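You operate a simulated robot arm through the tools that you are given. There is no shell and no other tool.

The job below is to be done with a simulated robot arm. You get a single attempt, and the scene is never put back.

## Task
Put things in order on the top of the green table. At the end: the black clip from the top of the green table stands where the grey weight stood; the red clip from the top of the green table stands on top of the loose black knob; the grey weight from the top of the green table stands on top of the purple spool; the white felt pad stands on top of the brown carton (marked "HEDDLES"); whatever was shut is shut again. Leave all else as you found it, and nothing knocked over.

Only the result counts: the job must be done as asked and must still hold three seconds after the hand-in. Knocking over, shifting, dropping, spilling or breaking anything else fails it.

## Robot
A 6-joint arm with a two-finger gripper, fixed in place. Base frame: the origin is at the foot of the arm, x ahead of it, y to its left, z up; the work surface is at about z = 0. Lengths are in mm, angles in rad, forces in N, time in s.
With the tool pointing down near the work surface it reaches from about 180 to 480 mm from the base axis. Its first joint turns from -1.152 to 1.152 rad. Payload 1.76 kg.
Tool frame: the origin (TCP) lies between the finger pads and is the grasp point; the fingertips stand 29 mm ahead of it; z points along the fingers, y is the line along which they close. The gripper opens to 82 mm. The gripper's body begins 58 mm behind the TCP.
Orientation is that of the tool frame in the base frame, as a unit quaternion [w, x, y, z]. With the fingers straight down and closing along the base's y, the tool's x points along the base's -x, its y along +y and its z along -z.

## Interface
- The arm moves only by the tool arm_command. Its argument "plan" is a list that holds one entry, the list of rows, each a list of 7 numbers: the shift along the tool's x, y, z in units of 400 mm (1.0 is 400 mm), then the turn, a rotation vector about the tool's x, y, z in units of 180 degrees (1.0 is 180 degrees), then the closure in counts, from 0 (fully open) to 255 (shut). In form: [[[dx, dy, dz, wx, wy, wz, fingers], ...]]. A call has 1 to 20 rows; each row is the pose to reach, as a shift and turn from the pose commanded when the call began, along the tool's axes at that moment. A call with a number of a shift or a turn outside -1 to 1 is refused whole. Each row takes 0.2 s and may step no farther than 50 mm and 0.15 rad from the row before; otherwise, or with a gripper value out of range, the whole call is refused. Where a pose cannot be reached the arm comes as near as it can. A force on the tool above 40 N (or 10 N above the force at the start of the call, whichever is more), or a blocked arm, ends the call early, and 0.2 s more pass. Each finger halts on what it meets, pressing with about 32 N; the grip force reading is that of the motor and also rises with nothing between the fingers. The clock runs only during rows and for 0.2 s after the last one: add rows that repeat a pose to give the fingers time. The reply holds the time, the measured pose of the TCP, the force on the tool along the base axes, the opening and the grip force, in the units named above and with some noise, with the torque about the TCP (base axes, N m) and any sound that the robot's microphone picked up.
- Cameras (640 x 400 px; columns grow to the right, rows downward): "scene" is fixed at [64.2, 337.8, 425.7]; the picture's right is [-0.69, -0.72, 0.00], its down [-0.41, 0.40, -0.82] and it looks along [0.59, -0.57, -0.57] (base axes); focal length 314 px, centre (320, 200). "wrist" rides on the gripper at [79, 4, -89] in the tool frame; the picture's right is [-0.05, 1.00, 0.00], its down [-0.71, -0.04, -0.71] and it looks along [-0.71, -0.04, 0.71] (tool axes); focal length 256 px, centre (320, 200). There is no depth. A picture from a camera that has moved, and an enlarged one, comes with that camera's place and axes in the base frame and with its lens.
- snapshot(camera): a new picture of that camera. The clock stands still meanwhile.
- close_up(camera, box): a new picture of the part [left, top, right, bottom] of that camera's present view, enlarged. The clock stands still meanwhile.
- close_job(): hands the job in; it is judged then, once.

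Nothing tells you positions but the pictures and the camera data. Unless the task says otherwise, let go and move clear before handing in.

The tools are called after ">>>" as a command line: name --argument value ..., lists and objects as JSON in quotes. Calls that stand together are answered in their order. arm_command: Moves the arm, as the interface text tells. Its arguments: {"type":"object","properties":{"plan":{"type":"array","items":{"type":"array","items":{"type":"array","items":{"type":"number"}}}}},"required":["plan"]} The other tools are called the same way: snapshot (camera) takes a picture; close_up (camera, box) takes an enlarged picture of a part of a camera's view; close_job () hands the job in.

At the start:

```text
clock: 0.0
eef_pos: [353.4, -8.8, 252.9]
tool_rot: [0.001, 0.0, 1.0, 0.0]
force: [0.3, -0.6, -0.4]
ft_torque: [0.0, 0.03, 0.0]
gripper_width: 82.0
grasp_force: 0.1
```

scene: 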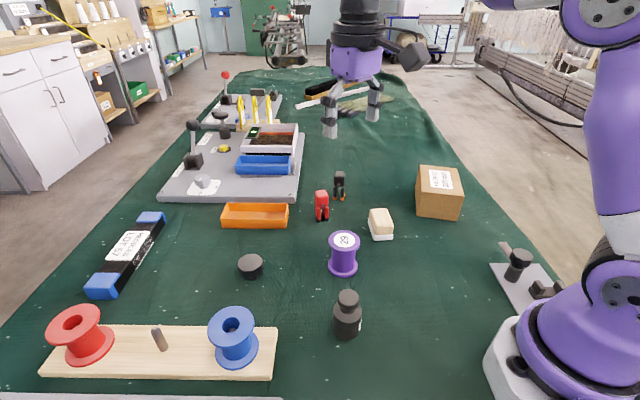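
wrist: 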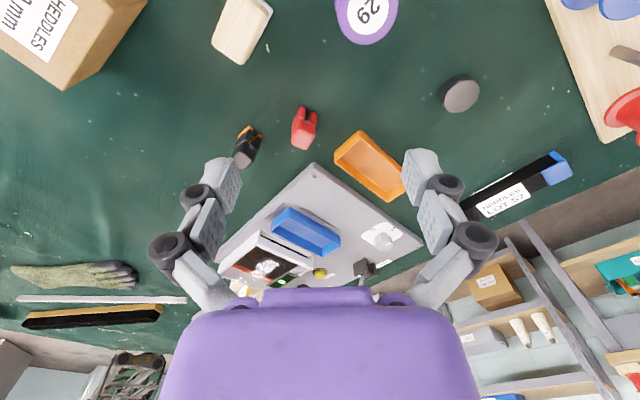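

I see a green table with a purple spool, a grey weight, a black knob, red and black clips, a felt pad and a brown carton. I'll take close-ups to locate everything before moving.

>>> close_up --camera "scene" --box '[200, 150, 360, 250]'

>>> close_up --camera "scene" --box '[300, 150, 480, 262]'

>>> close_up --camera "scene" --box '[220, 220, 400, 350]'

>>> close_up --camera "wrist" --box '[180, 0, 500, 200]'

>>> close_up --camera "scene" --box '[150, 80, 310, 210]'

```text
4.00 times, centred on (280, 200) of scene
camera zoom: at [64.2, 337.8, 425.7], right [-0.69, -0.72, 0.0], down [-0.41, 0.4, -0.82], along [0.59, -0.57, -0.57], focal length 1256 px, centre (480, 200)
```

zoom: 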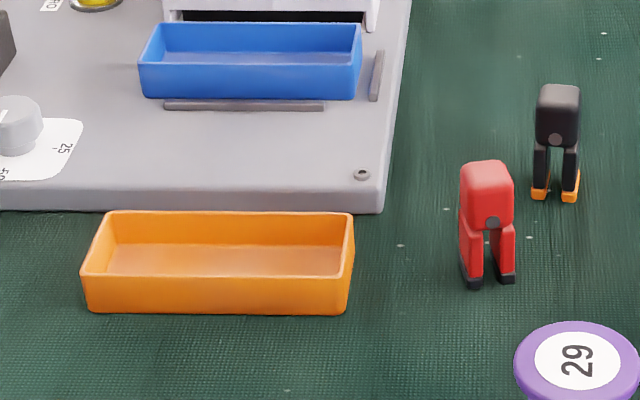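

```text
3.56 times, centred on (390, 206) of scene
camera zoom: at [64.2, 337.8, 425.7], right [-0.69, -0.72, 0.0], down [-0.41, 0.4, -0.82], along [0.59, -0.57, -0.57], focal length 1117 px, centre (71, 179)
```

zoom: 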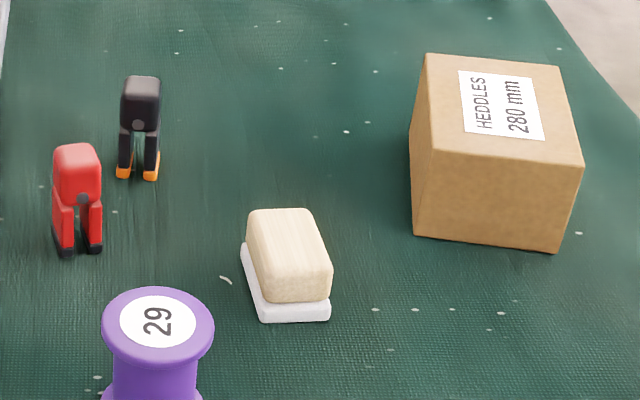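

```text
3.08 times, centred on (310, 285) of scene
camera zoom: at [64.2, 337.8, 425.7], right [-0.69, -0.72, 0.0], down [-0.41, 0.4, -0.82], along [0.59, -0.57, -0.57], focal length 966 px, centre (351, -62)
```

zoom: 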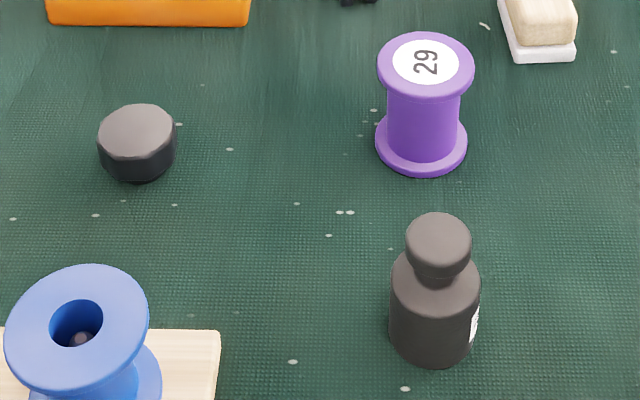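

```text
2.00 times, centred on (340, 100) of wrist
camera zoom: at [274.0, -5.2, 342.1], right [0.05, 1.0, 0.0], down [0.71, -0.04, 0.71], along [0.71, -0.04, -0.71], focal length 512 px, centre (280, 400)
```

zoom: 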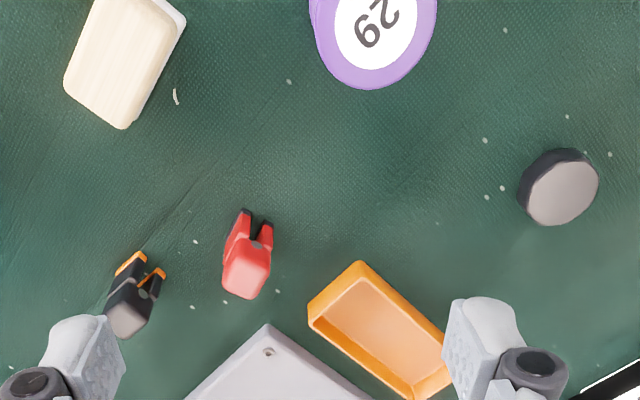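

```text
3.08 times, centred on (230, 145) of scene
camera zoom: at [64.2, 337.8, 425.7], right [-0.69, -0.72, 0.0], down [-0.41, 0.4, -0.82], along [0.59, -0.57, -0.57], focal length 966 px, centre (597, 369)
```

zoom: 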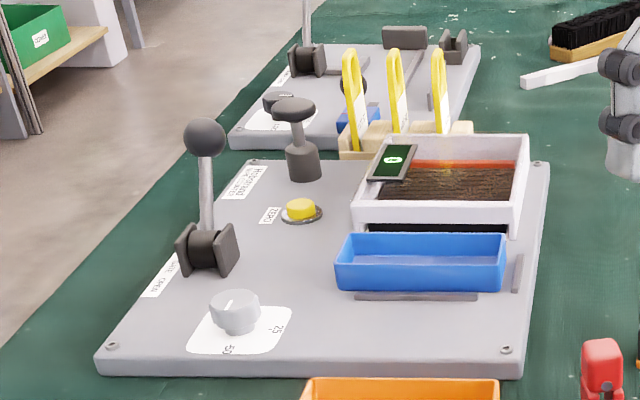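

Positions estimated from the scene view: weight near (236,121), spool near (326,27), knob near (417,160), red clip near (445,-38), black clip near (479,-125), pad near (331,-90), carton near (311,-272). I'll lower the arm to get closer wrist views of the clips and triangulate.

>>> arm_command --plan '[[[0.033, -0.044, 0.064, 0, 0, 0, 0], [0.066, -0.088, 0.128, 0, 0, 0, 0], [0.099, -0.133, 0.193, 0, 0, 0, 0], [0.1325, -0.1775, 0.2575, 0, 0, 0, 0], [0.1325, -0.1775, 0.2575, 0, 0, 0, 0]]]'

>>> snapshot --camera "wrist"

>>> close_up --camera "wrist" --box '[200, 60, 440, 210]'

```text
clock: 1.2
eef_pos: [300.4, -78.6, 150.4]
tool_rot: [0.0, 0.0, 1.0, 0.0]
force: [0.8, 0.6, 0.3]
ft_torque: [0.01, 0.03, 0.02]
gripper_width: 81.8
grasp_force: 0.2
```

```text
taken
camera wrist: at [220.6, -76.1, 239.5], right [0.05, 1.0, 0.0], down [0.71, -0.04, 0.71], along [0.71, -0.04, -0.71], focal length 256 px, centre (320, 200)
```

wrist: 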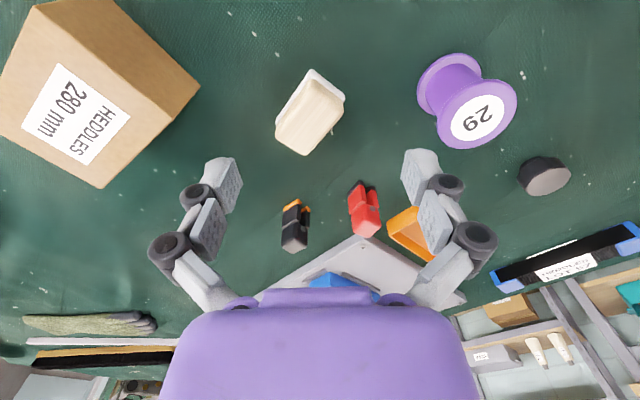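

```text
2.67 times, centred on (320, 135) of wrist
camera zoom: at [220.6, -76.1, 239.5], right [0.05, 1.0, 0.0], down [0.71, -0.04, 0.71], along [0.71, -0.04, -0.71], focal length 683 px, centre (320, 373)
```

zoom: 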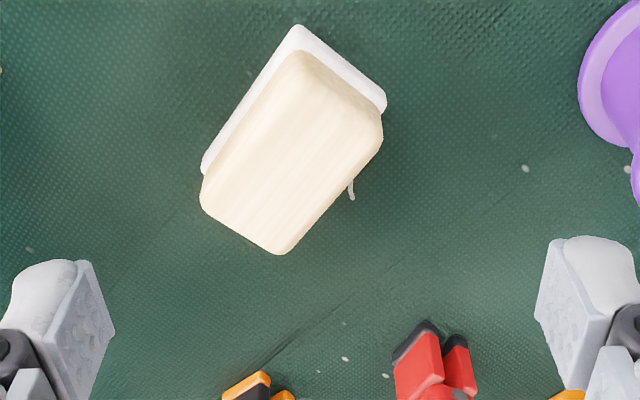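

The pad is a wooden grip on a white felt base. Next I hover above the grey weight to locate it exactly.

>>> arm_command --plan '[[[0.032, 0.1, -0.025, 0, 0, 0, 0], [0.064, 0.2, -0.05, 0, 0, 0, 0], [0.096, 0.3, -0.075, 0, 0, 0, 0], [0.128, 0.4, -0.1, 0, 0, 0, 0], [0.16, 0.5, -0.125, 0, 0, 0, 0], [0.16, 0.5, -0.125, 0, 0, 0, 0]]]'

>>> snapshot --camera "wrist"

>>> close_up --camera "wrist" --box '[240, 30, 400, 130]'

>>> close_up --camera "scene" --box '[300, 270, 396, 330]'

```text
clock: 2.6
eef_pos: [235.2, 120.4, 199.5]
tool_rot: [-0.001, 0.0, 1.0, 0.0]
force: [-0.7, 0.0, -0.1]
ft_torque: [-0.02, -0.02, 0.02]
gripper_width: 81.9
grasp_force: 0.1
```

```text
taken
camera wrist: at [156.1, 123.8, 288.9], right [0.05, 1.0, 0.0], down [0.71, -0.04, 0.71], along [0.71, -0.04, -0.71], focal length 256 px, centre (320, 200)
```

wrist: 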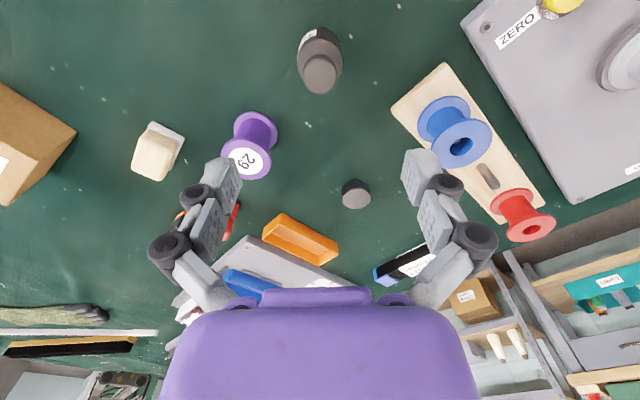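

```text
4.00 times, centred on (320, 80) of wrist
camera zoom: at [156.1, 123.8, 288.9], right [0.05, 1.0, 0.0], down [0.71, -0.04, 0.71], along [0.71, -0.04, -0.71], focal length 1024 px, centre (320, 680)
```

zoom: 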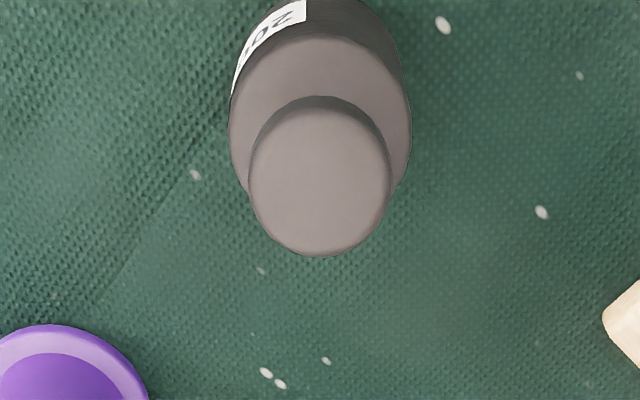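

```text
6.67 times, centred on (348, 300) of scene
camera zoom: at [64.2, 337.8, 425.7], right [-0.69, -0.72, 0.0], down [-0.41, 0.4, -0.82], along [0.59, -0.57, -0.57], focal length 2094 px, centre (133, -467)
```

zoom: 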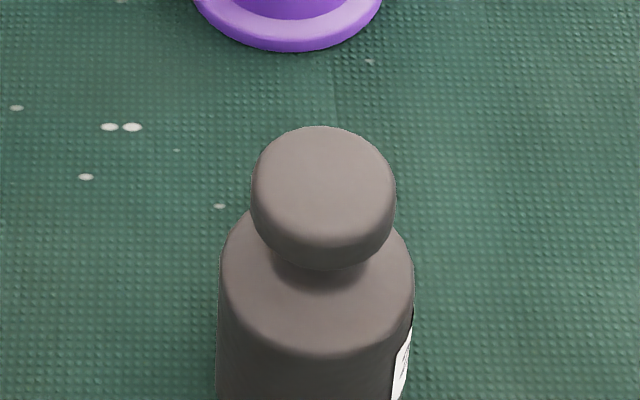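

The weight stands near (233,120) and is about 72 mm tall. I'll come down around it with the fingers open and check the alignment before closing.

>>> arm_command --plan '[[[0.0055, 0, 0.09, 0, 0, 0, 0], [0.0055, 0, 0.18, 0, 0, 0, 0], [0.0055, 0, 0.27, 0, 0, 0, 0], [0.0055, 0, 0.35, 0, 0, 0, 0], [0.0055, 0, 0.35, 0, 0, 0, 0]]]'

>>> close_up --camera "scene" --box '[240, 220, 464, 360]'

>>> snapshot --camera "wrist"

```text
clock: 3.8
eef_pos: [234.5, 119.0, 60.9]
tool_rot: [0.0, 0.0, 1.0, 0.0]
force: [-0.7, 0.3, -1.0]
ft_torque: [-0.03, 0.01, 0.01]
gripper_width: 81.9
grasp_force: 0.1
```

```text
2.86 times, centred on (352, 290) of scene
camera zoom: at [64.2, 337.8, 425.7], right [-0.69, -0.72, 0.0], down [-0.41, 0.4, -0.82], along [0.59, -0.57, -0.57], focal length 897 px, centre (229, -57)
```

zoom: 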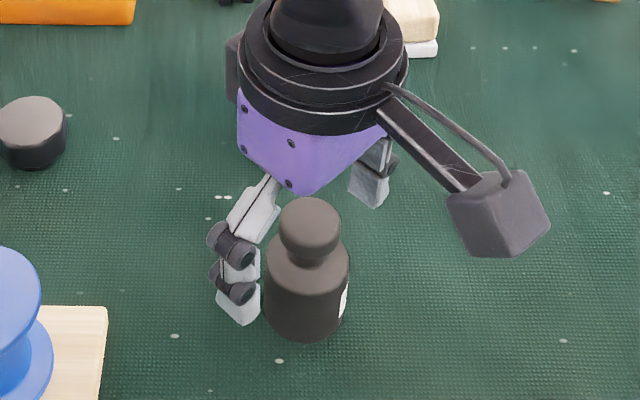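

```text
taken
camera wrist: at [155.1, 123.2, 148.3], right [0.05, 1.0, 0.0], down [0.71, -0.04, 0.71], along [0.71, -0.04, -0.71], focal length 256 px, centre (320, 200)
```

wrist: 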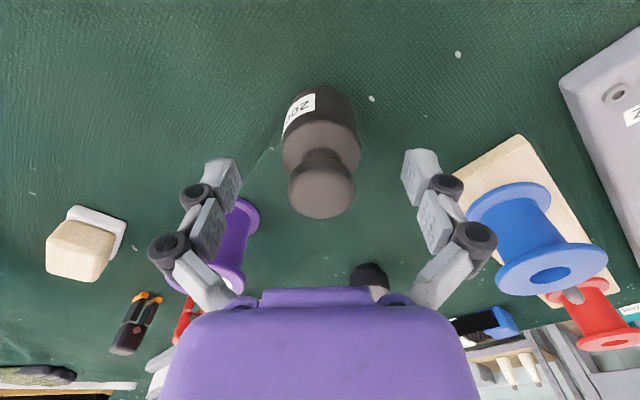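

The fingers straddle the weight evenly. I go down to mid-body and close on it.

>>> arm_command --plan '[[[0.002, 0.001, 0.03, 0, 0, 0, 0], [0.002, 0.001, 0.058, 0, 0, 0, 0], [0.002, 0.001, 0.058, 0, 0, 0, 0], [0.002, 0.001, 0.058, 0, 0, 0, 100], [0.002, 0.001, 0.058, 0, 0, 0, 255], [0.002, 0.001, 0.058, 0, 0, 0, 255], [0.002, 0.001, 0.058, 0, 0, 0, 255]]]'

>>> close_up --camera "scene" --box '[240, 220, 464, 360]'

>>> snapshot --camera "wrist"

```text
clock: 5.4
eef_pos: [233.0, 120.3, 37.6]
tool_rot: [0.001, 0.0, 1.0, -0.001]
force: [1.7, 1.3, 9.9]
ft_torque: [0.15, -0.07, 0.04]
gripper_width: 41.2
grasp_force: 31.9
```

```text
2.86 times, centred on (352, 290) of scene
camera zoom: at [64.2, 337.8, 425.7], right [-0.69, -0.72, 0.0], down [-0.41, 0.4, -0.82], along [0.59, -0.57, -0.57], focal length 897 px, centre (229, -57)
```

zoom: 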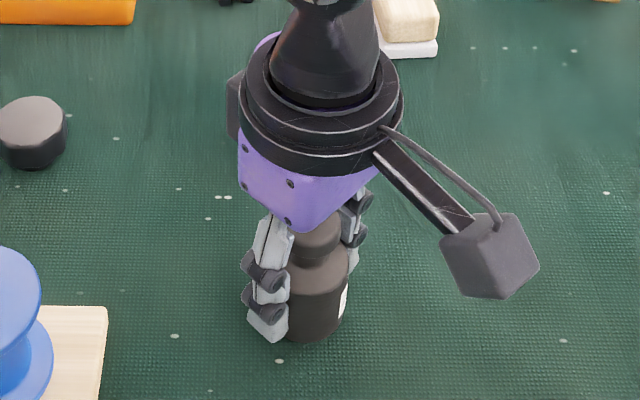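

```text
taken
camera wrist: at [154.0, 123.6, 125.8], right [0.05, 1.0, 0.0], down [0.71, -0.04, 0.71], along [0.71, -0.04, -0.71], focal length 256 px, centre (320, 200)
```

wrist: 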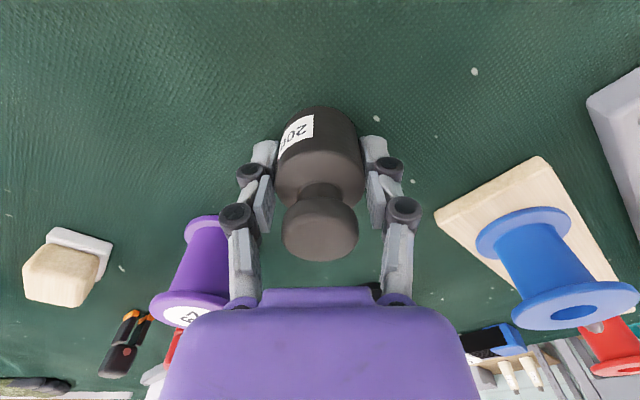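

The weight is gripped at (233,120); that is the spot for the black clip later. Lifting and carrying it above the purple spool.

>>> arm_command --plan '[[[0, 0, -0.03, 0, 0, 0, 255], [0, 0, -0.1, 0, 0, 0, 255], [0, 0, -0.18, 0, 0, 0, 255], [0, 0, -0.2625, 0, 0, 0, 255], [-0.0435, -0.0436, -0.2625, 0, 0, 0, 255], [-0.087, -0.0872, -0.2625, 0, 0, 0, 255], [-0.1305, -0.1308, -0.2625, 0, 0, 0, 255], [-0.174, -0.1744, -0.2625, 0, 0, 0, 255], [-0.2175, -0.218, -0.2625, 0, 0, 0, 255], [-0.2175, -0.218, -0.2625, 0, 0, 0, 255]]]'

>>> close_up --camera "scene" --box '[240, 170, 464, 310]'

>>> snapshot --camera "wrist"

```text
clock: 7.6
eef_pos: [321.4, 32.3, 142.1]
tool_rot: [0.0, 0.0, 1.0, -0.001]
force: [-0.8, -0.4, -2.2]
ft_torque: [0.0, -0.01, -0.01]
gripper_width: 40.8
grasp_force: 31.8
```

```text
2.86 times, centred on (352, 240) of scene
camera zoom: at [64.2, 337.8, 425.7], right [-0.69, -0.72, 0.0], down [-0.41, 0.4, -0.82], along [0.59, -0.57, -0.57], focal length 897 px, centre (229, 86)
```

zoom: 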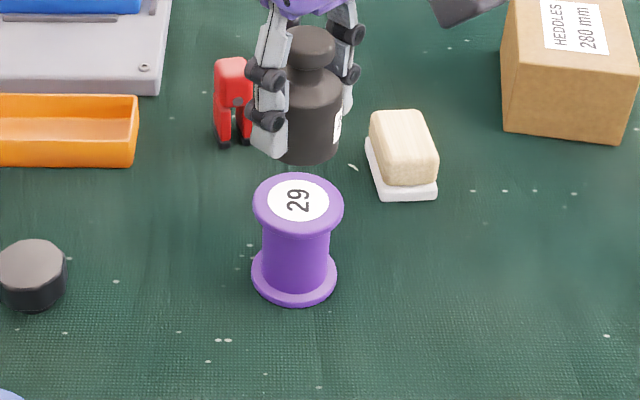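

```text
taken
camera wrist: at [241.5, 36.1, 230.6], right [0.05, 1.0, 0.0], down [0.71, -0.04, 0.71], along [0.71, -0.04, -0.71], focal length 256 px, centre (320, 200)
```

wrist: 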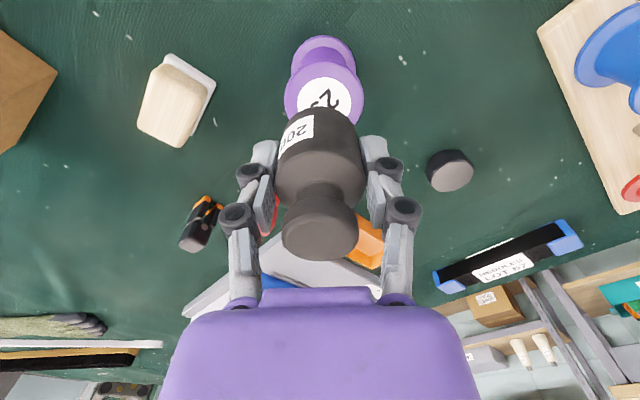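

The weight is held steadily above the spool, whose top centre I put at about (319,35), height about 65. I lower to just above it and check.

>>> arm_command --plan '[[[0.0025, 0.005, 0.03, 0, 0, 0, 255], [0.0025, 0.005, 0.06, 0, 0, 0, 255], [0.0025, 0.005, 0.08, 0, 0, 0, 255], [0.0025, 0.005, 0.08, 0, 0, 0, 255]]]'

>>> close_up --camera "scene" --box '[280, 190, 408, 270]'

>>> close_up --camera "wrist" --box '[240, 20, 432, 140]'

```text
clock: 8.6
eef_pos: [318.4, 35.4, 109.2]
tool_rot: [-0.001, 0.0, 1.0, 0.0]
force: [1.2, 0.7, -2.0]
ft_torque: [-0.04, -0.03, -0.02]
gripper_width: 41.1
grasp_force: 31.6
```

```text
5.00 times, centred on (344, 230) of scene
camera zoom: at [64.2, 337.8, 425.7], right [-0.69, -0.72, 0.0], down [-0.41, 0.4, -0.82], along [0.59, -0.57, -0.57], focal length 1570 px, centre (200, 50)
```

zoom: 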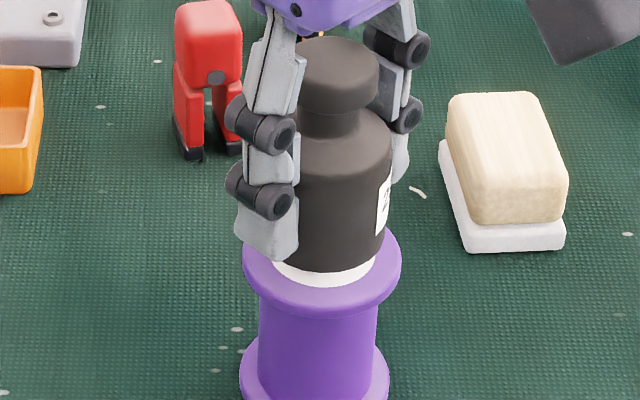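

```text
3.33 times, centred on (336, 80) of wrist
camera zoom: at [239.7, 38.5, 198.5], right [0.05, 1.0, 0.0], down [0.71, -0.04, 0.71], along [0.71, -0.04, -0.71], focal length 853 px, centre (267, 600)
```

zoom: 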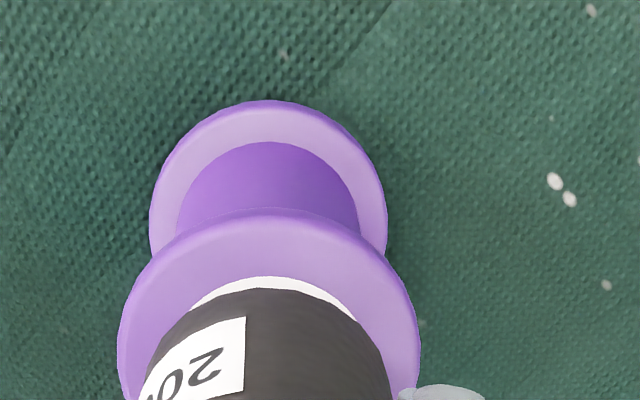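

The weight is centred over the spool within a few mm. I lower it in small steps, watching the force.

>>> arm_command --plan '[[[-0.001, 0.0015, 0.005, 0, 0, 0, 255], [-0.001, 0.0015, 0.01, 0, 0, 0, 255], [-0.001, 0.0015, 0.0125, 0, 0, 0, 255], [-0.001, 0.0015, 0.0125, 0, 0, 0, 255]]]'

>>> close_up --camera "scene" --box '[280, 190, 408, 270]'

>>> close_up --camera "wrist" --box '[240, 20, 432, 140]'

```text
clock: 9.6
eef_pos: [319.2, 35.9, 103.9]
tool_rot: [0.0, 0.0, 1.0, 0.0]
force: [-0.3, 0.6, -2.1]
ft_torque: [-0.01, -0.01, 0.03]
gripper_width: 41.4
grasp_force: 32.2
```

```text
5.00 times, centred on (344, 230) of scene
camera zoom: at [64.2, 337.8, 425.7], right [-0.69, -0.72, 0.0], down [-0.41, 0.4, -0.82], along [0.59, -0.57, -0.57], focal length 1570 px, centre (200, 50)
```

zoom: 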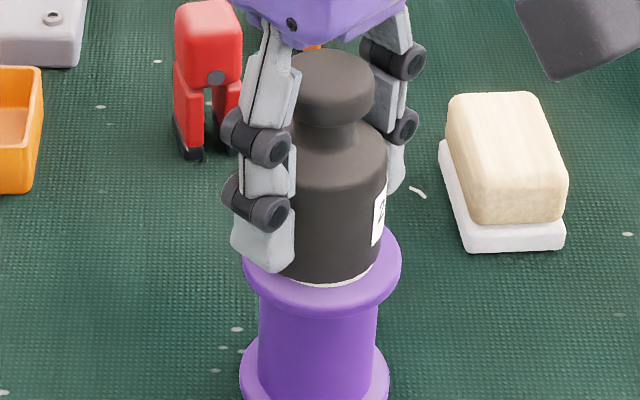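

```text
3.33 times, centred on (336, 80) of wrist
camera zoom: at [240.4, 39.4, 193.7], right [0.05, 1.0, 0.0], down [0.71, -0.04, 0.71], along [0.71, -0.04, -0.71], focal length 853 px, centre (267, 600)
```

zoom: 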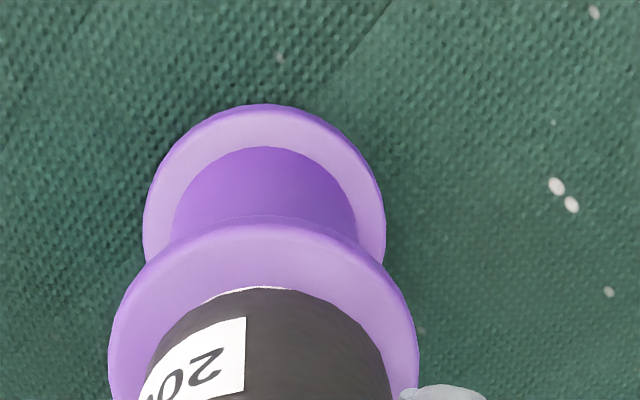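

Still hanging free with a few mm of gap. Lowering further in 1 mm steps.

>>> arm_command --plan '[[[0.002, -0.001, 0.0025, 0, 0, 0, 255], [0.002, -0.001, 0.005, 0, 0, 0, 255], [0.002, -0.001, 0.005, 0, 0, 0, 255]]]'

>>> close_up --camera "wrist" --box '[240, 20, 432, 140]'

```text
clock: 10.4
eef_pos: [320.2, 36.8, 102.2]
tool_rot: [0.0, 0.0, 1.0, 0.0]
force: [-0.3, -0.3, -2.2]
ft_torque: [-0.01, 0.02, -0.01]
gripper_width: 41.2
grasp_force: 32.3
```

```text
3.33 times, centred on (336, 80) of wrist
camera zoom: at [240.2, 39.3, 191.8], right [0.05, 1.0, 0.0], down [0.71, -0.04, 0.71], along [0.71, -0.04, -0.71], focal length 853 px, centre (267, 600)
```

zoom: 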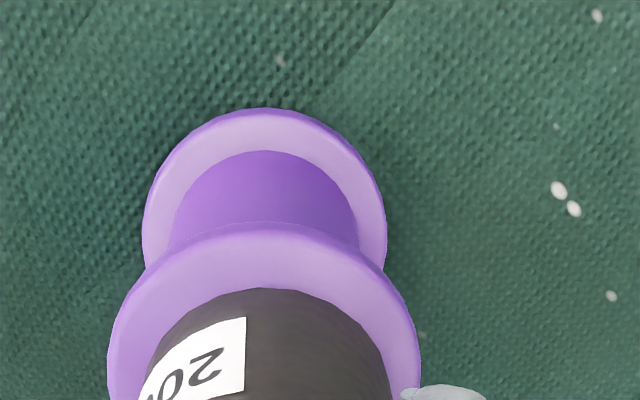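

>>> arm_command --plan '[[[0, 0, 0.0025, 0, 0, 0, 255], [0, 0, 0.005, 0, 0, 0, 255], [0, 0, 0.005, 0, 0, 0, 255]]]'

>>> close_up --camera "scene" --box '[280, 190, 408, 270]'

```text
clock: 11.2
eef_pos: [318.8, 34.6, 101.5]
tool_rot: [0.0, -0.001, 1.0, 0.0]
force: [0.2, -0.2, -2.1]
ft_torque: [-0.01, -0.01, -0.01]
gripper_width: 41.2
grasp_force: 32.3
```

```text
5.00 times, centred on (344, 230) of scene
camera zoom: at [64.2, 337.8, 425.7], right [-0.69, -0.72, 0.0], down [-0.41, 0.4, -0.82], along [0.59, -0.57, -0.57], focal length 1570 px, centre (200, 50)
```

zoom: 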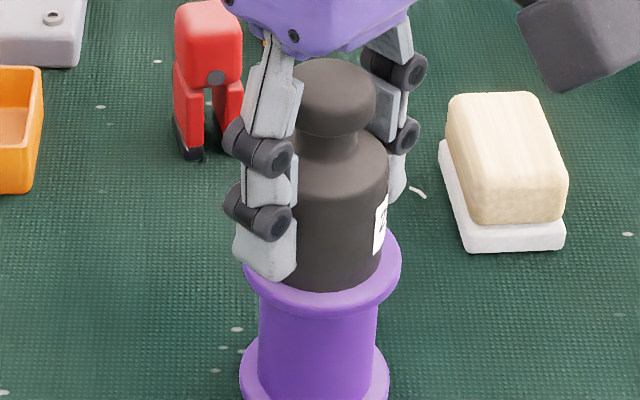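

>>> arm_command --plan '[[[0, 0, 0.0025, 0, 0, 0, 255], [0, 0, 0.005, 0, 0, 0, 255], [0, 0, 0.005, 0, 0, 0, 255]]]'

```text
clock: 12.0
eef_pos: [319.7, 34.6, 98.5]
tool_rot: [0.002, -0.001, 1.0, 0.0]
force: [-3.0, 0.1, 24.4]
ft_torque: [0.01, 0.03, 0.04]
gripper_width: 41.2
grasp_force: 32.0
```

Contact with the spool top. I relax the pressure slightly, release and rise.

>>> arm_command --plan '[[[0, 0, -0.0015, 0, 0, 0, 255], [0, 0, -0.0015, 0, 0, 0, 255], [0, 0, -0.0015, 0, 0, 0, 100], [0, 0, -0.0015, 0, 0, 0, 0], [0, 0, -0.0015, 0, 0, 0, 0], [0, 0, -0.05, 0, 0, 0, 0], [0, 0, -0.12, 0, 0, 0, 0], [0, 0, -0.2, 0, 0, 0, 0], [0, 0, -0.25, 0, 0, 0, 0]]]'

>>> close_up --camera "scene" --box '[280, 170, 424, 260]'

>>> snapshot --camera "wrist"

```text
clock: 14.0
eef_pos: [319.1, 36.1, 199.6]
tool_rot: [0.0, 0.0, 1.0, 0.0]
force: [-0.2, 1.0, -0.4]
ft_torque: [0.02, 0.02, 0.01]
gripper_width: 82.1
grasp_force: 0.0
```

```text
4.44 times, centred on (352, 215) of scene
camera zoom: at [64.2, 337.8, 425.7], right [-0.69, -0.72, 0.0], down [-0.41, 0.4, -0.82], along [0.59, -0.57, -0.57], focal length 1396 px, centre (178, 133)
```

zoom: 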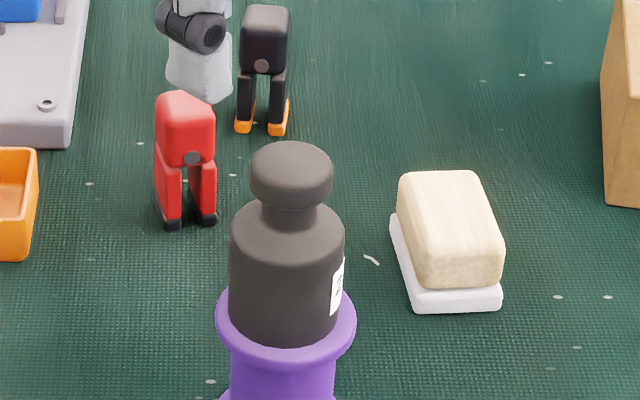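

```text
taken
camera wrist: at [239.3, 38.9, 288.2], right [0.05, 1.0, 0.0], down [0.71, -0.04, 0.71], along [0.71, -0.04, -0.71], focal length 256 px, centre (320, 200)
```

wrist: 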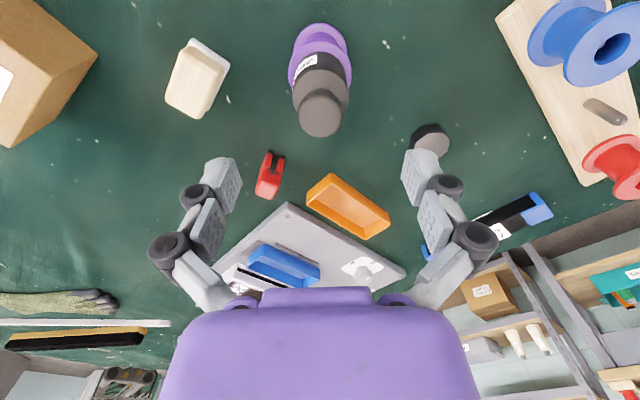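

The weight stands well-centred on the spool. Next is the black clip near (477,-120), its legs set about 30° off the y axis. I move above it, turning the gripper 30° to match.

>>> arm_command --plan '[[[-0.059, -0.063, 0, 0, 0, 0.028, 0], [-0.118, -0.126, 0, 0, 0, 0.056, 0], [-0.176, -0.189, 0.02, 0, 0, 0.083, 0], [-0.235, -0.252, 0.05, 0, 0, 0.111, 0], [-0.294, -0.315, 0.09, 0, 0, 0.139, 0], [-0.3525, -0.3775, 0.1225, 0, 0, 0.1667, 0], [-0.3525, -0.3775, 0.1225, 0, 0, 0.1667, 0]]]'

>>> snapshot --camera "wrist"

>>> close_up --camera "wrist" --box '[240, 40, 400, 140]'

>>> close_up --camera "scene" --box '[270, 120, 430, 220]'

```text
clock: 15.6
eef_pos: [449.2, -110.0, 149.1]
tool_rot: [0.0, 0.259, 0.966, 0.0]
force: [-0.1, 0.2, -0.4]
ft_torque: [-0.01, -0.02, 0.04]
gripper_width: 82.2
grasp_force: 0.1
out of reach, approached as far as the arm can: row 6, 7
```

```text
taken
camera wrist: at [382.2, -67.9, 238.4], right [0.55, 0.84, 0.0], down [0.59, -0.39, 0.71], along [0.59, -0.39, -0.71], focal length 256 px, centre (320, 200)
```

wrist: 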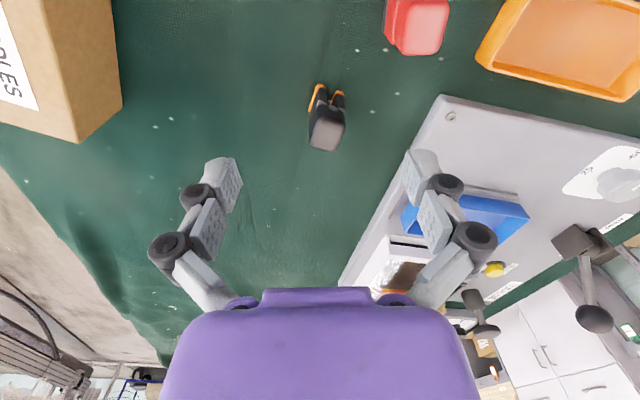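

```text
4.00 times, centred on (320, 90) of wrist
camera zoom: at [382.2, -67.9, 238.4], right [0.55, 0.84, 0.0], down [0.59, -0.39, 0.71], along [0.59, -0.39, -0.71], focal length 1024 px, centre (320, 640)
```

zoom: 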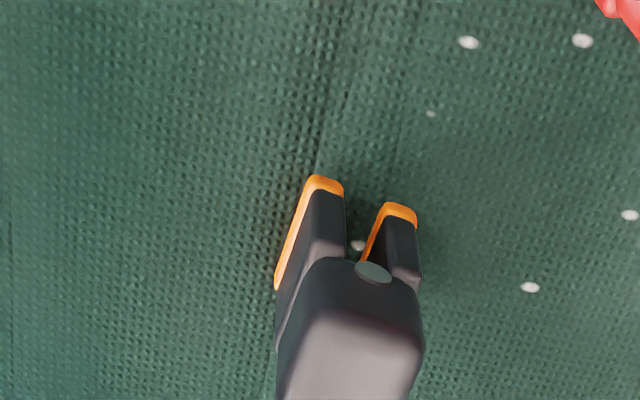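

```text
4.00 times, centred on (350, 170) of scene
camera zoom: at [64.2, 337.8, 425.7], right [-0.69, -0.72, 0.0], down [-0.41, 0.4, -0.82], along [0.59, -0.57, -0.57], focal length 1256 px, centre (200, 320)
```

zoom: 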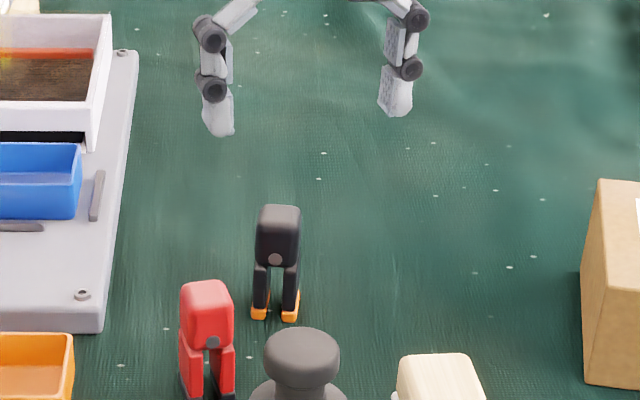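

The arm tops out just short of the clip when pointing straight down. The wrist view puts the clip's footprint at about (474,-122), with its legs 51° off y. I'll turn the gripper to match and then tilt it slightly outward to gain reach.

>>> arm_command --plan '[[[0.02, -0.001, 0, 0, 0, 0.04, 0], [0.04, -0.002, 0, 0, 0, 0.08, 0], [0.056, -0.003, 0, 0, 0, 0.117, 0], [0.056, -0.003, 0, 0, 0, 0.117, 0]]]'

>>> snapshot --camera "wrist"

>>> close_up --camera "wrist" --box '[240, 70, 400, 170]'

```text
clock: 16.6
eef_pos: [428.9, -98.9, 148.4]
tool_rot: [0.0, 0.433, 0.902, -0.001]
force: [-0.3, 0.4, 0.8]
ft_torque: [0.0, 0.02, -0.04]
gripper_width: 81.7
grasp_force: 0.0
```

```text
taken
camera wrist: at [383.2, -36.1, 238.2], right [0.81, 0.58, 0.0], down [0.41, -0.57, 0.71], along [0.41, -0.57, -0.71], focal length 256 px, centre (320, 200)
```

wrist: 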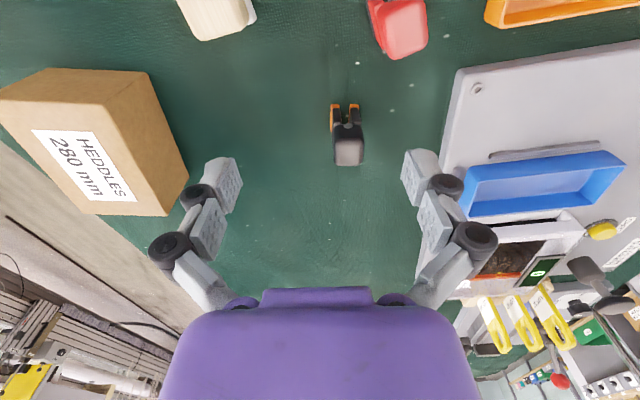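

```text
4.00 times, centred on (320, 120) of wrist
camera zoom: at [383.2, -36.1, 238.2], right [0.81, 0.58, 0.0], down [0.41, -0.57, 0.71], along [0.41, -0.57, -0.71], focal length 1024 px, centre (320, 520)
```

zoom: 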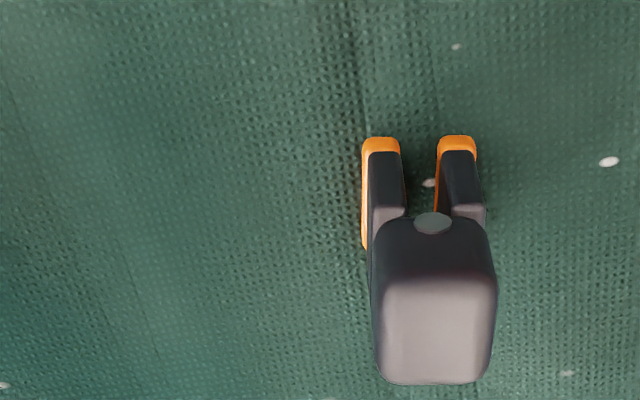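

The gripper now lines up with the clip. I tilt 15° outward about the closing axis and move above the clip.

>>> arm_command --plan '[[[0, 0, 0, 0, -0.03, 0, 0], [-0.03, 0.0137, 0.02, 0, -0.057, 0, 0], [-0.07, 0.0347, 0.05, 0, -0.0833, 0, 0], [-0.1128, 0.0548, 0.0993, 0, -0.0833, 0, 0], [-0.1128, 0.0548, 0.0993, 0, -0.0833, 0, 0]]]'

>>> snapshot --camera "wrist"

>>> close_up --camera "scene" --box '[270, 120, 430, 220]'

```text
clock: 17.8
eef_pos: [474.8, -120.8, 107.2]
tool_rot: [0.118, 0.427, 0.895, -0.056]
force: [-0.7, 0.6, 0.5]
ft_torque: [0.01, -0.02, 0.01]
gripper_width: 82.2
grasp_force: 0.1
```

```text
taken
camera wrist: at [416.0, -41.8, 174.0], right [0.81, 0.59, 0.01], down [0.28, -0.41, 0.87], along [0.51, -0.7, -0.5], focal length 256 px, centre (320, 200)
```

wrist: 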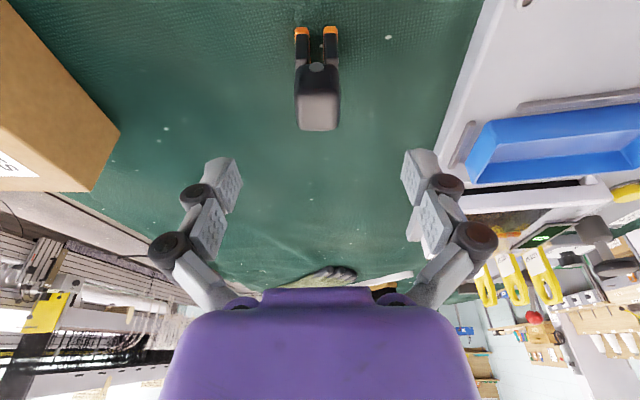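

```text
4.00 times, centred on (350, 170) of scene
camera zoom: at [64.2, 337.8, 425.7], right [-0.69, -0.72, 0.0], down [-0.41, 0.4, -0.82], along [0.59, -0.57, -0.57], focal length 1256 px, centre (200, 320)
```

zoom: 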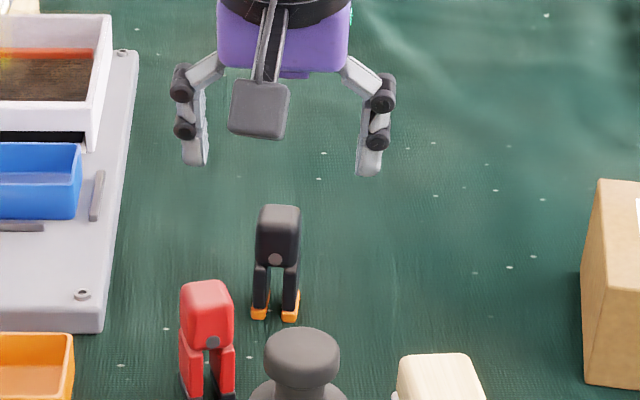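

The arm reached it with the tilt, and the clip sits midway between the fingers. Descending vertically around its head.

>>> arm_command --plan '[[[0.012, 0, 0.045, 0, 0, 0, 0], [0.024, 0, 0.09, 0, 0, 0, 0], [0.0362, 0, 0.1352, 0, 0, 0, 0], [0.0362, 0, 0.1352, 0, 0, 0, 0]]]'

>>> snapshot --camera "wrist"

>>> close_up --camera "scene" --box '[270, 120, 430, 220]'

```text
clock: 18.8
eef_pos: [475.6, -121.9, 53.4]
tool_rot: [0.117, 0.428, 0.895, -0.057]
force: [0.1, 1.0, -0.5]
ft_torque: [0.0, 0.04, 0.0]
gripper_width: 81.9
grasp_force: 0.1
```

```text
taken
camera wrist: at [416.6, -41.8, 117.9], right [0.81, 0.59, 0.01], down [0.28, -0.41, 0.87], along [0.51, -0.7, -0.5], focal length 256 px, centre (320, 200)
```

wrist: 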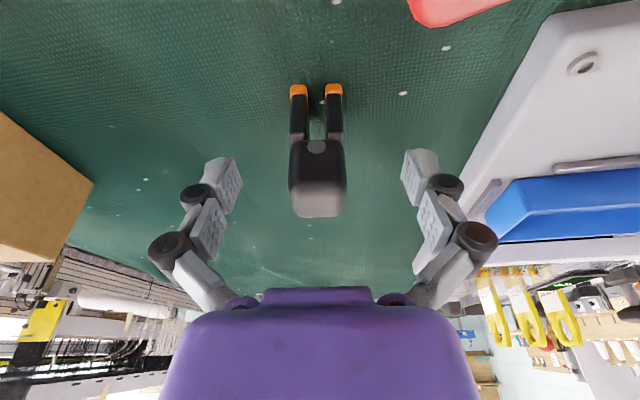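

```text
4.00 times, centred on (350, 170) of scene
camera zoom: at [64.2, 337.8, 425.7], right [-0.69, -0.72, 0.0], down [-0.41, 0.4, -0.82], along [0.59, -0.57, -0.57], focal length 1256 px, centre (200, 320)
```

zoom: 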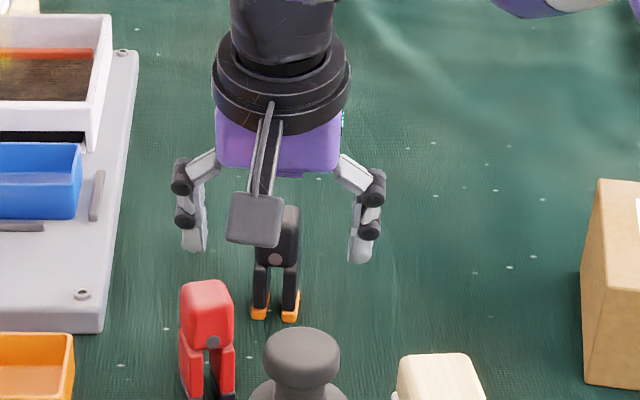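

Well centred. Closing on the clip's head.

>>> arm_command --plan '[[[0, -0.003, 0, 0, 0, 0, 0], [0, -0.003, 0, 0, 0, 0, 100], [0, -0.003, 0, 0, 0, 0, 200], [0, -0.003, 0, 0, 0, 0, 255], [0, -0.003, 0, 0, 0, 0, 255], [0, -0.003, 0, 0, 0, 0, 255]]]'

>>> snapshot --camera "wrist"

>>> close_up --camera "scene" --box '[270, 120, 430, 220]'

```text
clock: 20.2
eef_pos: [474.9, -123.5, 53.7]
tool_rot: [0.118, 0.428, 0.894, -0.057]
force: [0.1, 0.1, 7.6]
ft_torque: [0.0, -0.01, 0.0]
gripper_width: 23.8
grasp_force: 31.7
```

```text
taken
camera wrist: at [415.6, -42.6, 118.6], right [0.81, 0.59, 0.01], down [0.28, -0.41, 0.87], along [0.51, -0.7, -0.5], focal length 256 px, centre (320, 200)
```

wrist: 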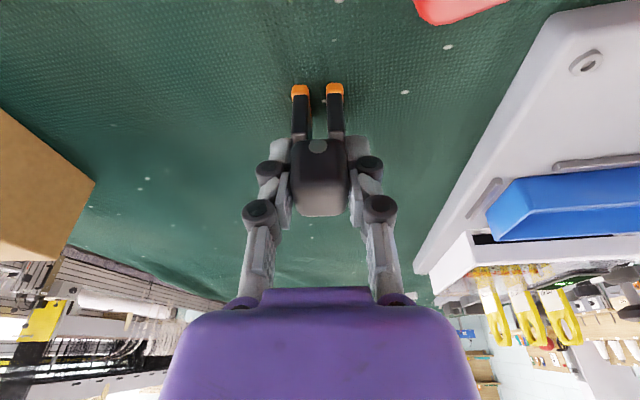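

```text
4.00 times, centred on (350, 170) of scene
camera zoom: at [64.2, 337.8, 425.7], right [-0.69, -0.72, 0.0], down [-0.41, 0.4, -0.82], along [0.59, -0.57, -0.57], focal length 1256 px, centre (200, 320)
```

zoom: 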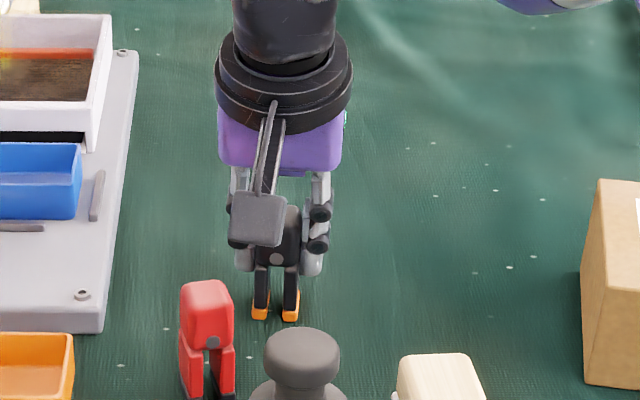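

The clip is held at the head. I lift it and draw back toward the arm, high enough to clear the weight on the spool.

>>> arm_command --plan '[[[-0.026, 0, -0.0966, 0, 0, 0, 255], [-0.009, -0.0312, -0.1918, 0, 0, 0, 255], [0.0528, -0.076, -0.286, 0, 0, 0, 255], [0.127, -0.113, -0.3707, 0, 0, 0, 255], [0.1977, -0.1371, -0.4542, 0, 0, 0, 255], [0.1977, -0.1371, -0.4542, 0, 0, 0, 255]]]'

>>> snapshot --camera "scene"

>>> snapshot --camera "wrist"

```text
clock: 21.6
eef_pos: [353.4, -61.0, 207.7]
tool_rot: [0.117, 0.428, 0.894, -0.056]
force: [-0.1, 0.7, -0.6]
ft_torque: [-0.02, -0.02, -0.01]
gripper_width: 23.8
grasp_force: 31.7
```

```text
taken
```

scene: 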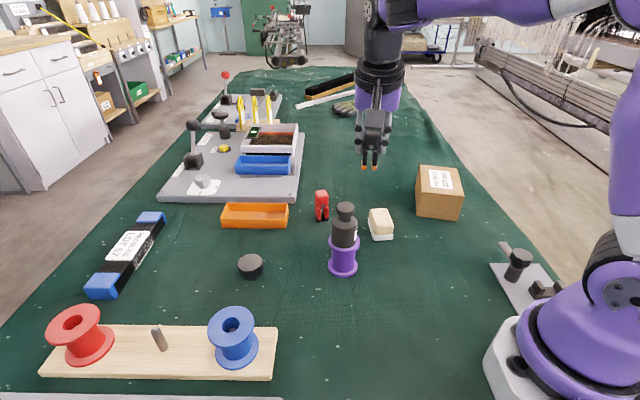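

```text
taken
camera wrist: at [293.7, 18.6, 273.3], right [0.81, 0.59, 0.01], down [0.28, -0.41, 0.87], along [0.51, -0.7, -0.5], focal length 256 px, centre (320, 200)
```

wrist: 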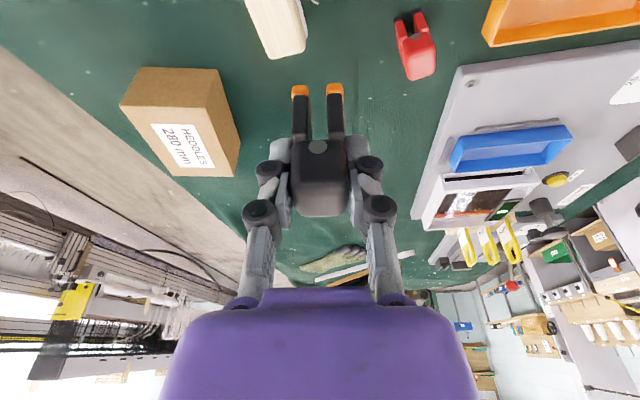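

The clip is held securely. Carrying it high across to above the weight's former spot at (233,120).

>>> arm_command --plan '[[[0.104, 0.0094, -0.0278, 0, 0, 0, 255], [0.2081, 0.0189, -0.0558, 0, 0, 0, 255], [0.3136, 0.0264, -0.0841, 0, 0, 0, 255], [0.4178, 0.0358, -0.112, 0, 0, 0, 255], [0.523, 0.0461, -0.1403, 0, 0, 0, 255], [0.523, 0.0461, -0.1403, 0, 0, 0, 255]]]'

>>> snapshot --camera "scene"

>>> snapshot --camera "wrist"

```text
clock: 23.0
eef_pos: [231.1, 122.7, 210.2]
tool_rot: [0.117, 0.427, 0.895, -0.056]
force: [0.0, 0.3, -0.6]
ft_torque: [0.04, -0.03, -0.01]
gripper_width: 23.8
grasp_force: 31.5
```

```text
taken
```

scene: 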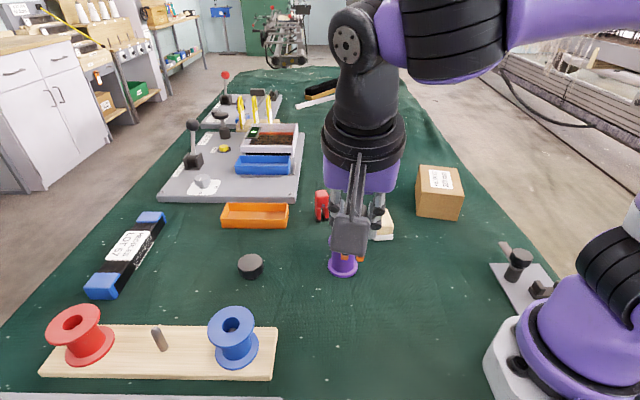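

```text
taken
camera wrist: at [172.4, 201.2, 274.3], right [0.81, 0.59, 0.01], down [0.28, -0.41, 0.87], along [0.51, -0.7, -0.5], focal length 256 px, centre (320, 200)
```

wrist: 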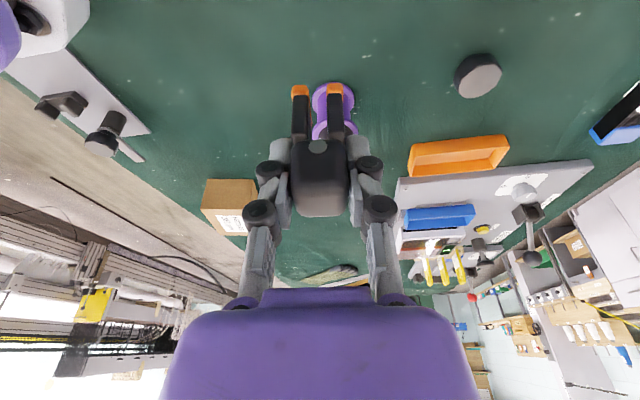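

Above the target spot. Lowering to about 10 mm above the table and checking.

>>> arm_command --plan '[[[0.022, 0, 0.088, 0, 0, 0, 255], [0.044, 0, 0.176, 0, 0, 0, 255], [0.066, 0, 0.264, 0, 0, 0, 255], [0.0888, 0.0006, 0.3515, 0, 0, 0, 255], [0.0888, 0.0006, 0.3515, 0, 0, 0, 255]]]'

>>> close_up --camera "scene" --box '[240, 240, 464, 380]'

>>> snapshot --camera "wrist"

```text
clock: 24.2
eef_pos: [234.1, 117.3, 62.9]
tool_rot: [0.118, 0.427, 0.895, -0.056]
force: [0.3, 0.5, -0.6]
ft_torque: [-0.01, 0.0, 0.0]
gripper_width: 24.2
grasp_force: 32.5
```

```text
2.86 times, centred on (352, 310) of scene
camera zoom: at [64.2, 337.8, 425.7], right [-0.69, -0.72, 0.0], down [-0.41, 0.4, -0.82], along [0.59, -0.57, -0.57], focal length 897 px, centre (229, -114)
```

zoom: 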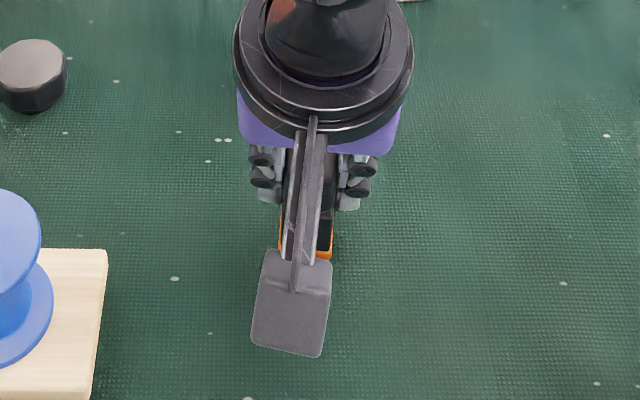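

```text
taken
camera wrist: at [175.0, 197.6, 128.4], right [0.81, 0.59, 0.01], down [0.28, -0.41, 0.87], along [0.51, -0.7, -0.5], focal length 256 px, centre (320, 200)
```

wrist: 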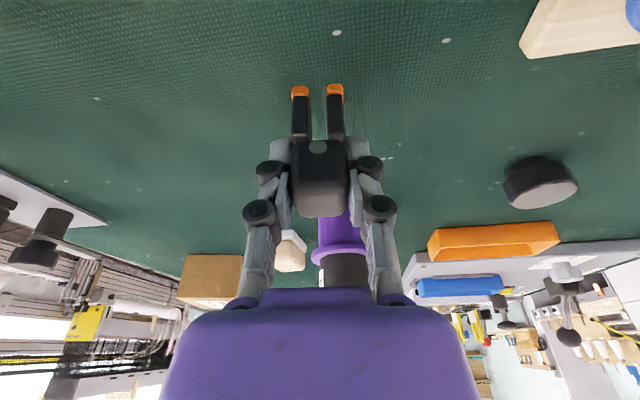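

Scene pixels show the clip right over the weight's old footprint. Lowering the final 10 mm gently.

>>> arm_command --plan '[[[0.0026, 0, 0.0097, 0, 0, 0, 255], [0.0052, 0, 0.0193, 0, 0, 0, 255], [0.0058, 0, 0.0217, 0, 0, 0, 255], [0.0058, 0, 0.0217, 0, 0, 0, 255]]]'

>>> close_up --camera "wrist" --box '[240, 60, 400, 160]'

```text
clock: 25.2
eef_pos: [234.4, 118.4, 54.4]
tool_rot: [0.118, 0.428, 0.894, -0.056]
force: [-0.9, 0.3, 0.1]
ft_torque: [0.02, 0.03, -0.01]
gripper_width: 23.7
grasp_force: 31.9
```

```text
4.00 times, centred on (320, 110) of wrist
camera zoom: at [174.6, 197.9, 119.6], right [0.81, 0.59, 0.01], down [0.28, -0.41, 0.87], along [0.51, -0.7, -0.5], focal length 1024 px, centre (320, 560)
```

zoom: 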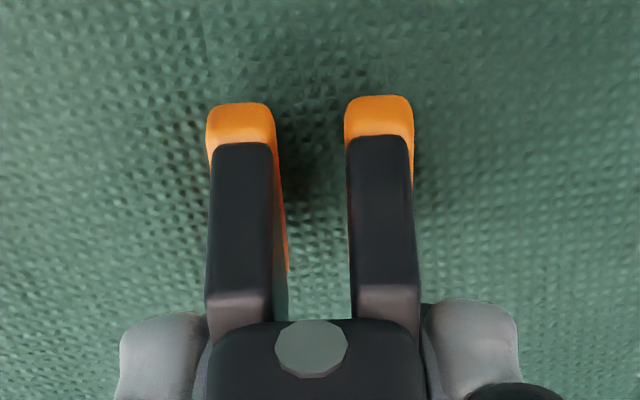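

>>> arm_command --plan '[[[0.0006, 0, 0.0024, 0, 0, 0, 255], [0.0006, 0, 0.0024, 0, 0, 0, 255]]]'

```text
clock: 25.8
eef_pos: [233.9, 117.2, 53.1]
tool_rot: [0.118, 0.428, 0.895, -0.056]
force: [0.0, 0.0, 0.1]
ft_torque: [0.0, 0.02, 0.02]
gripper_width: 23.7
grasp_force: 32.3
```

>>> arm_command --plan '[[[0.0005, 0, 0.0018, 0, 0, 0, 255], [0.0005, 0, 0.0018, 0, 0, 0, 255]]]'

```text
clock: 26.4
eef_pos: [234.9, 118.1, 53.4]
tool_rot: [0.117, 0.427, 0.895, -0.056]
force: [-4.3, -1.3, 16.5]
ft_torque: [-0.08, 0.18, 0.01]
gripper_width: 23.6
grasp_force: 32.0
```

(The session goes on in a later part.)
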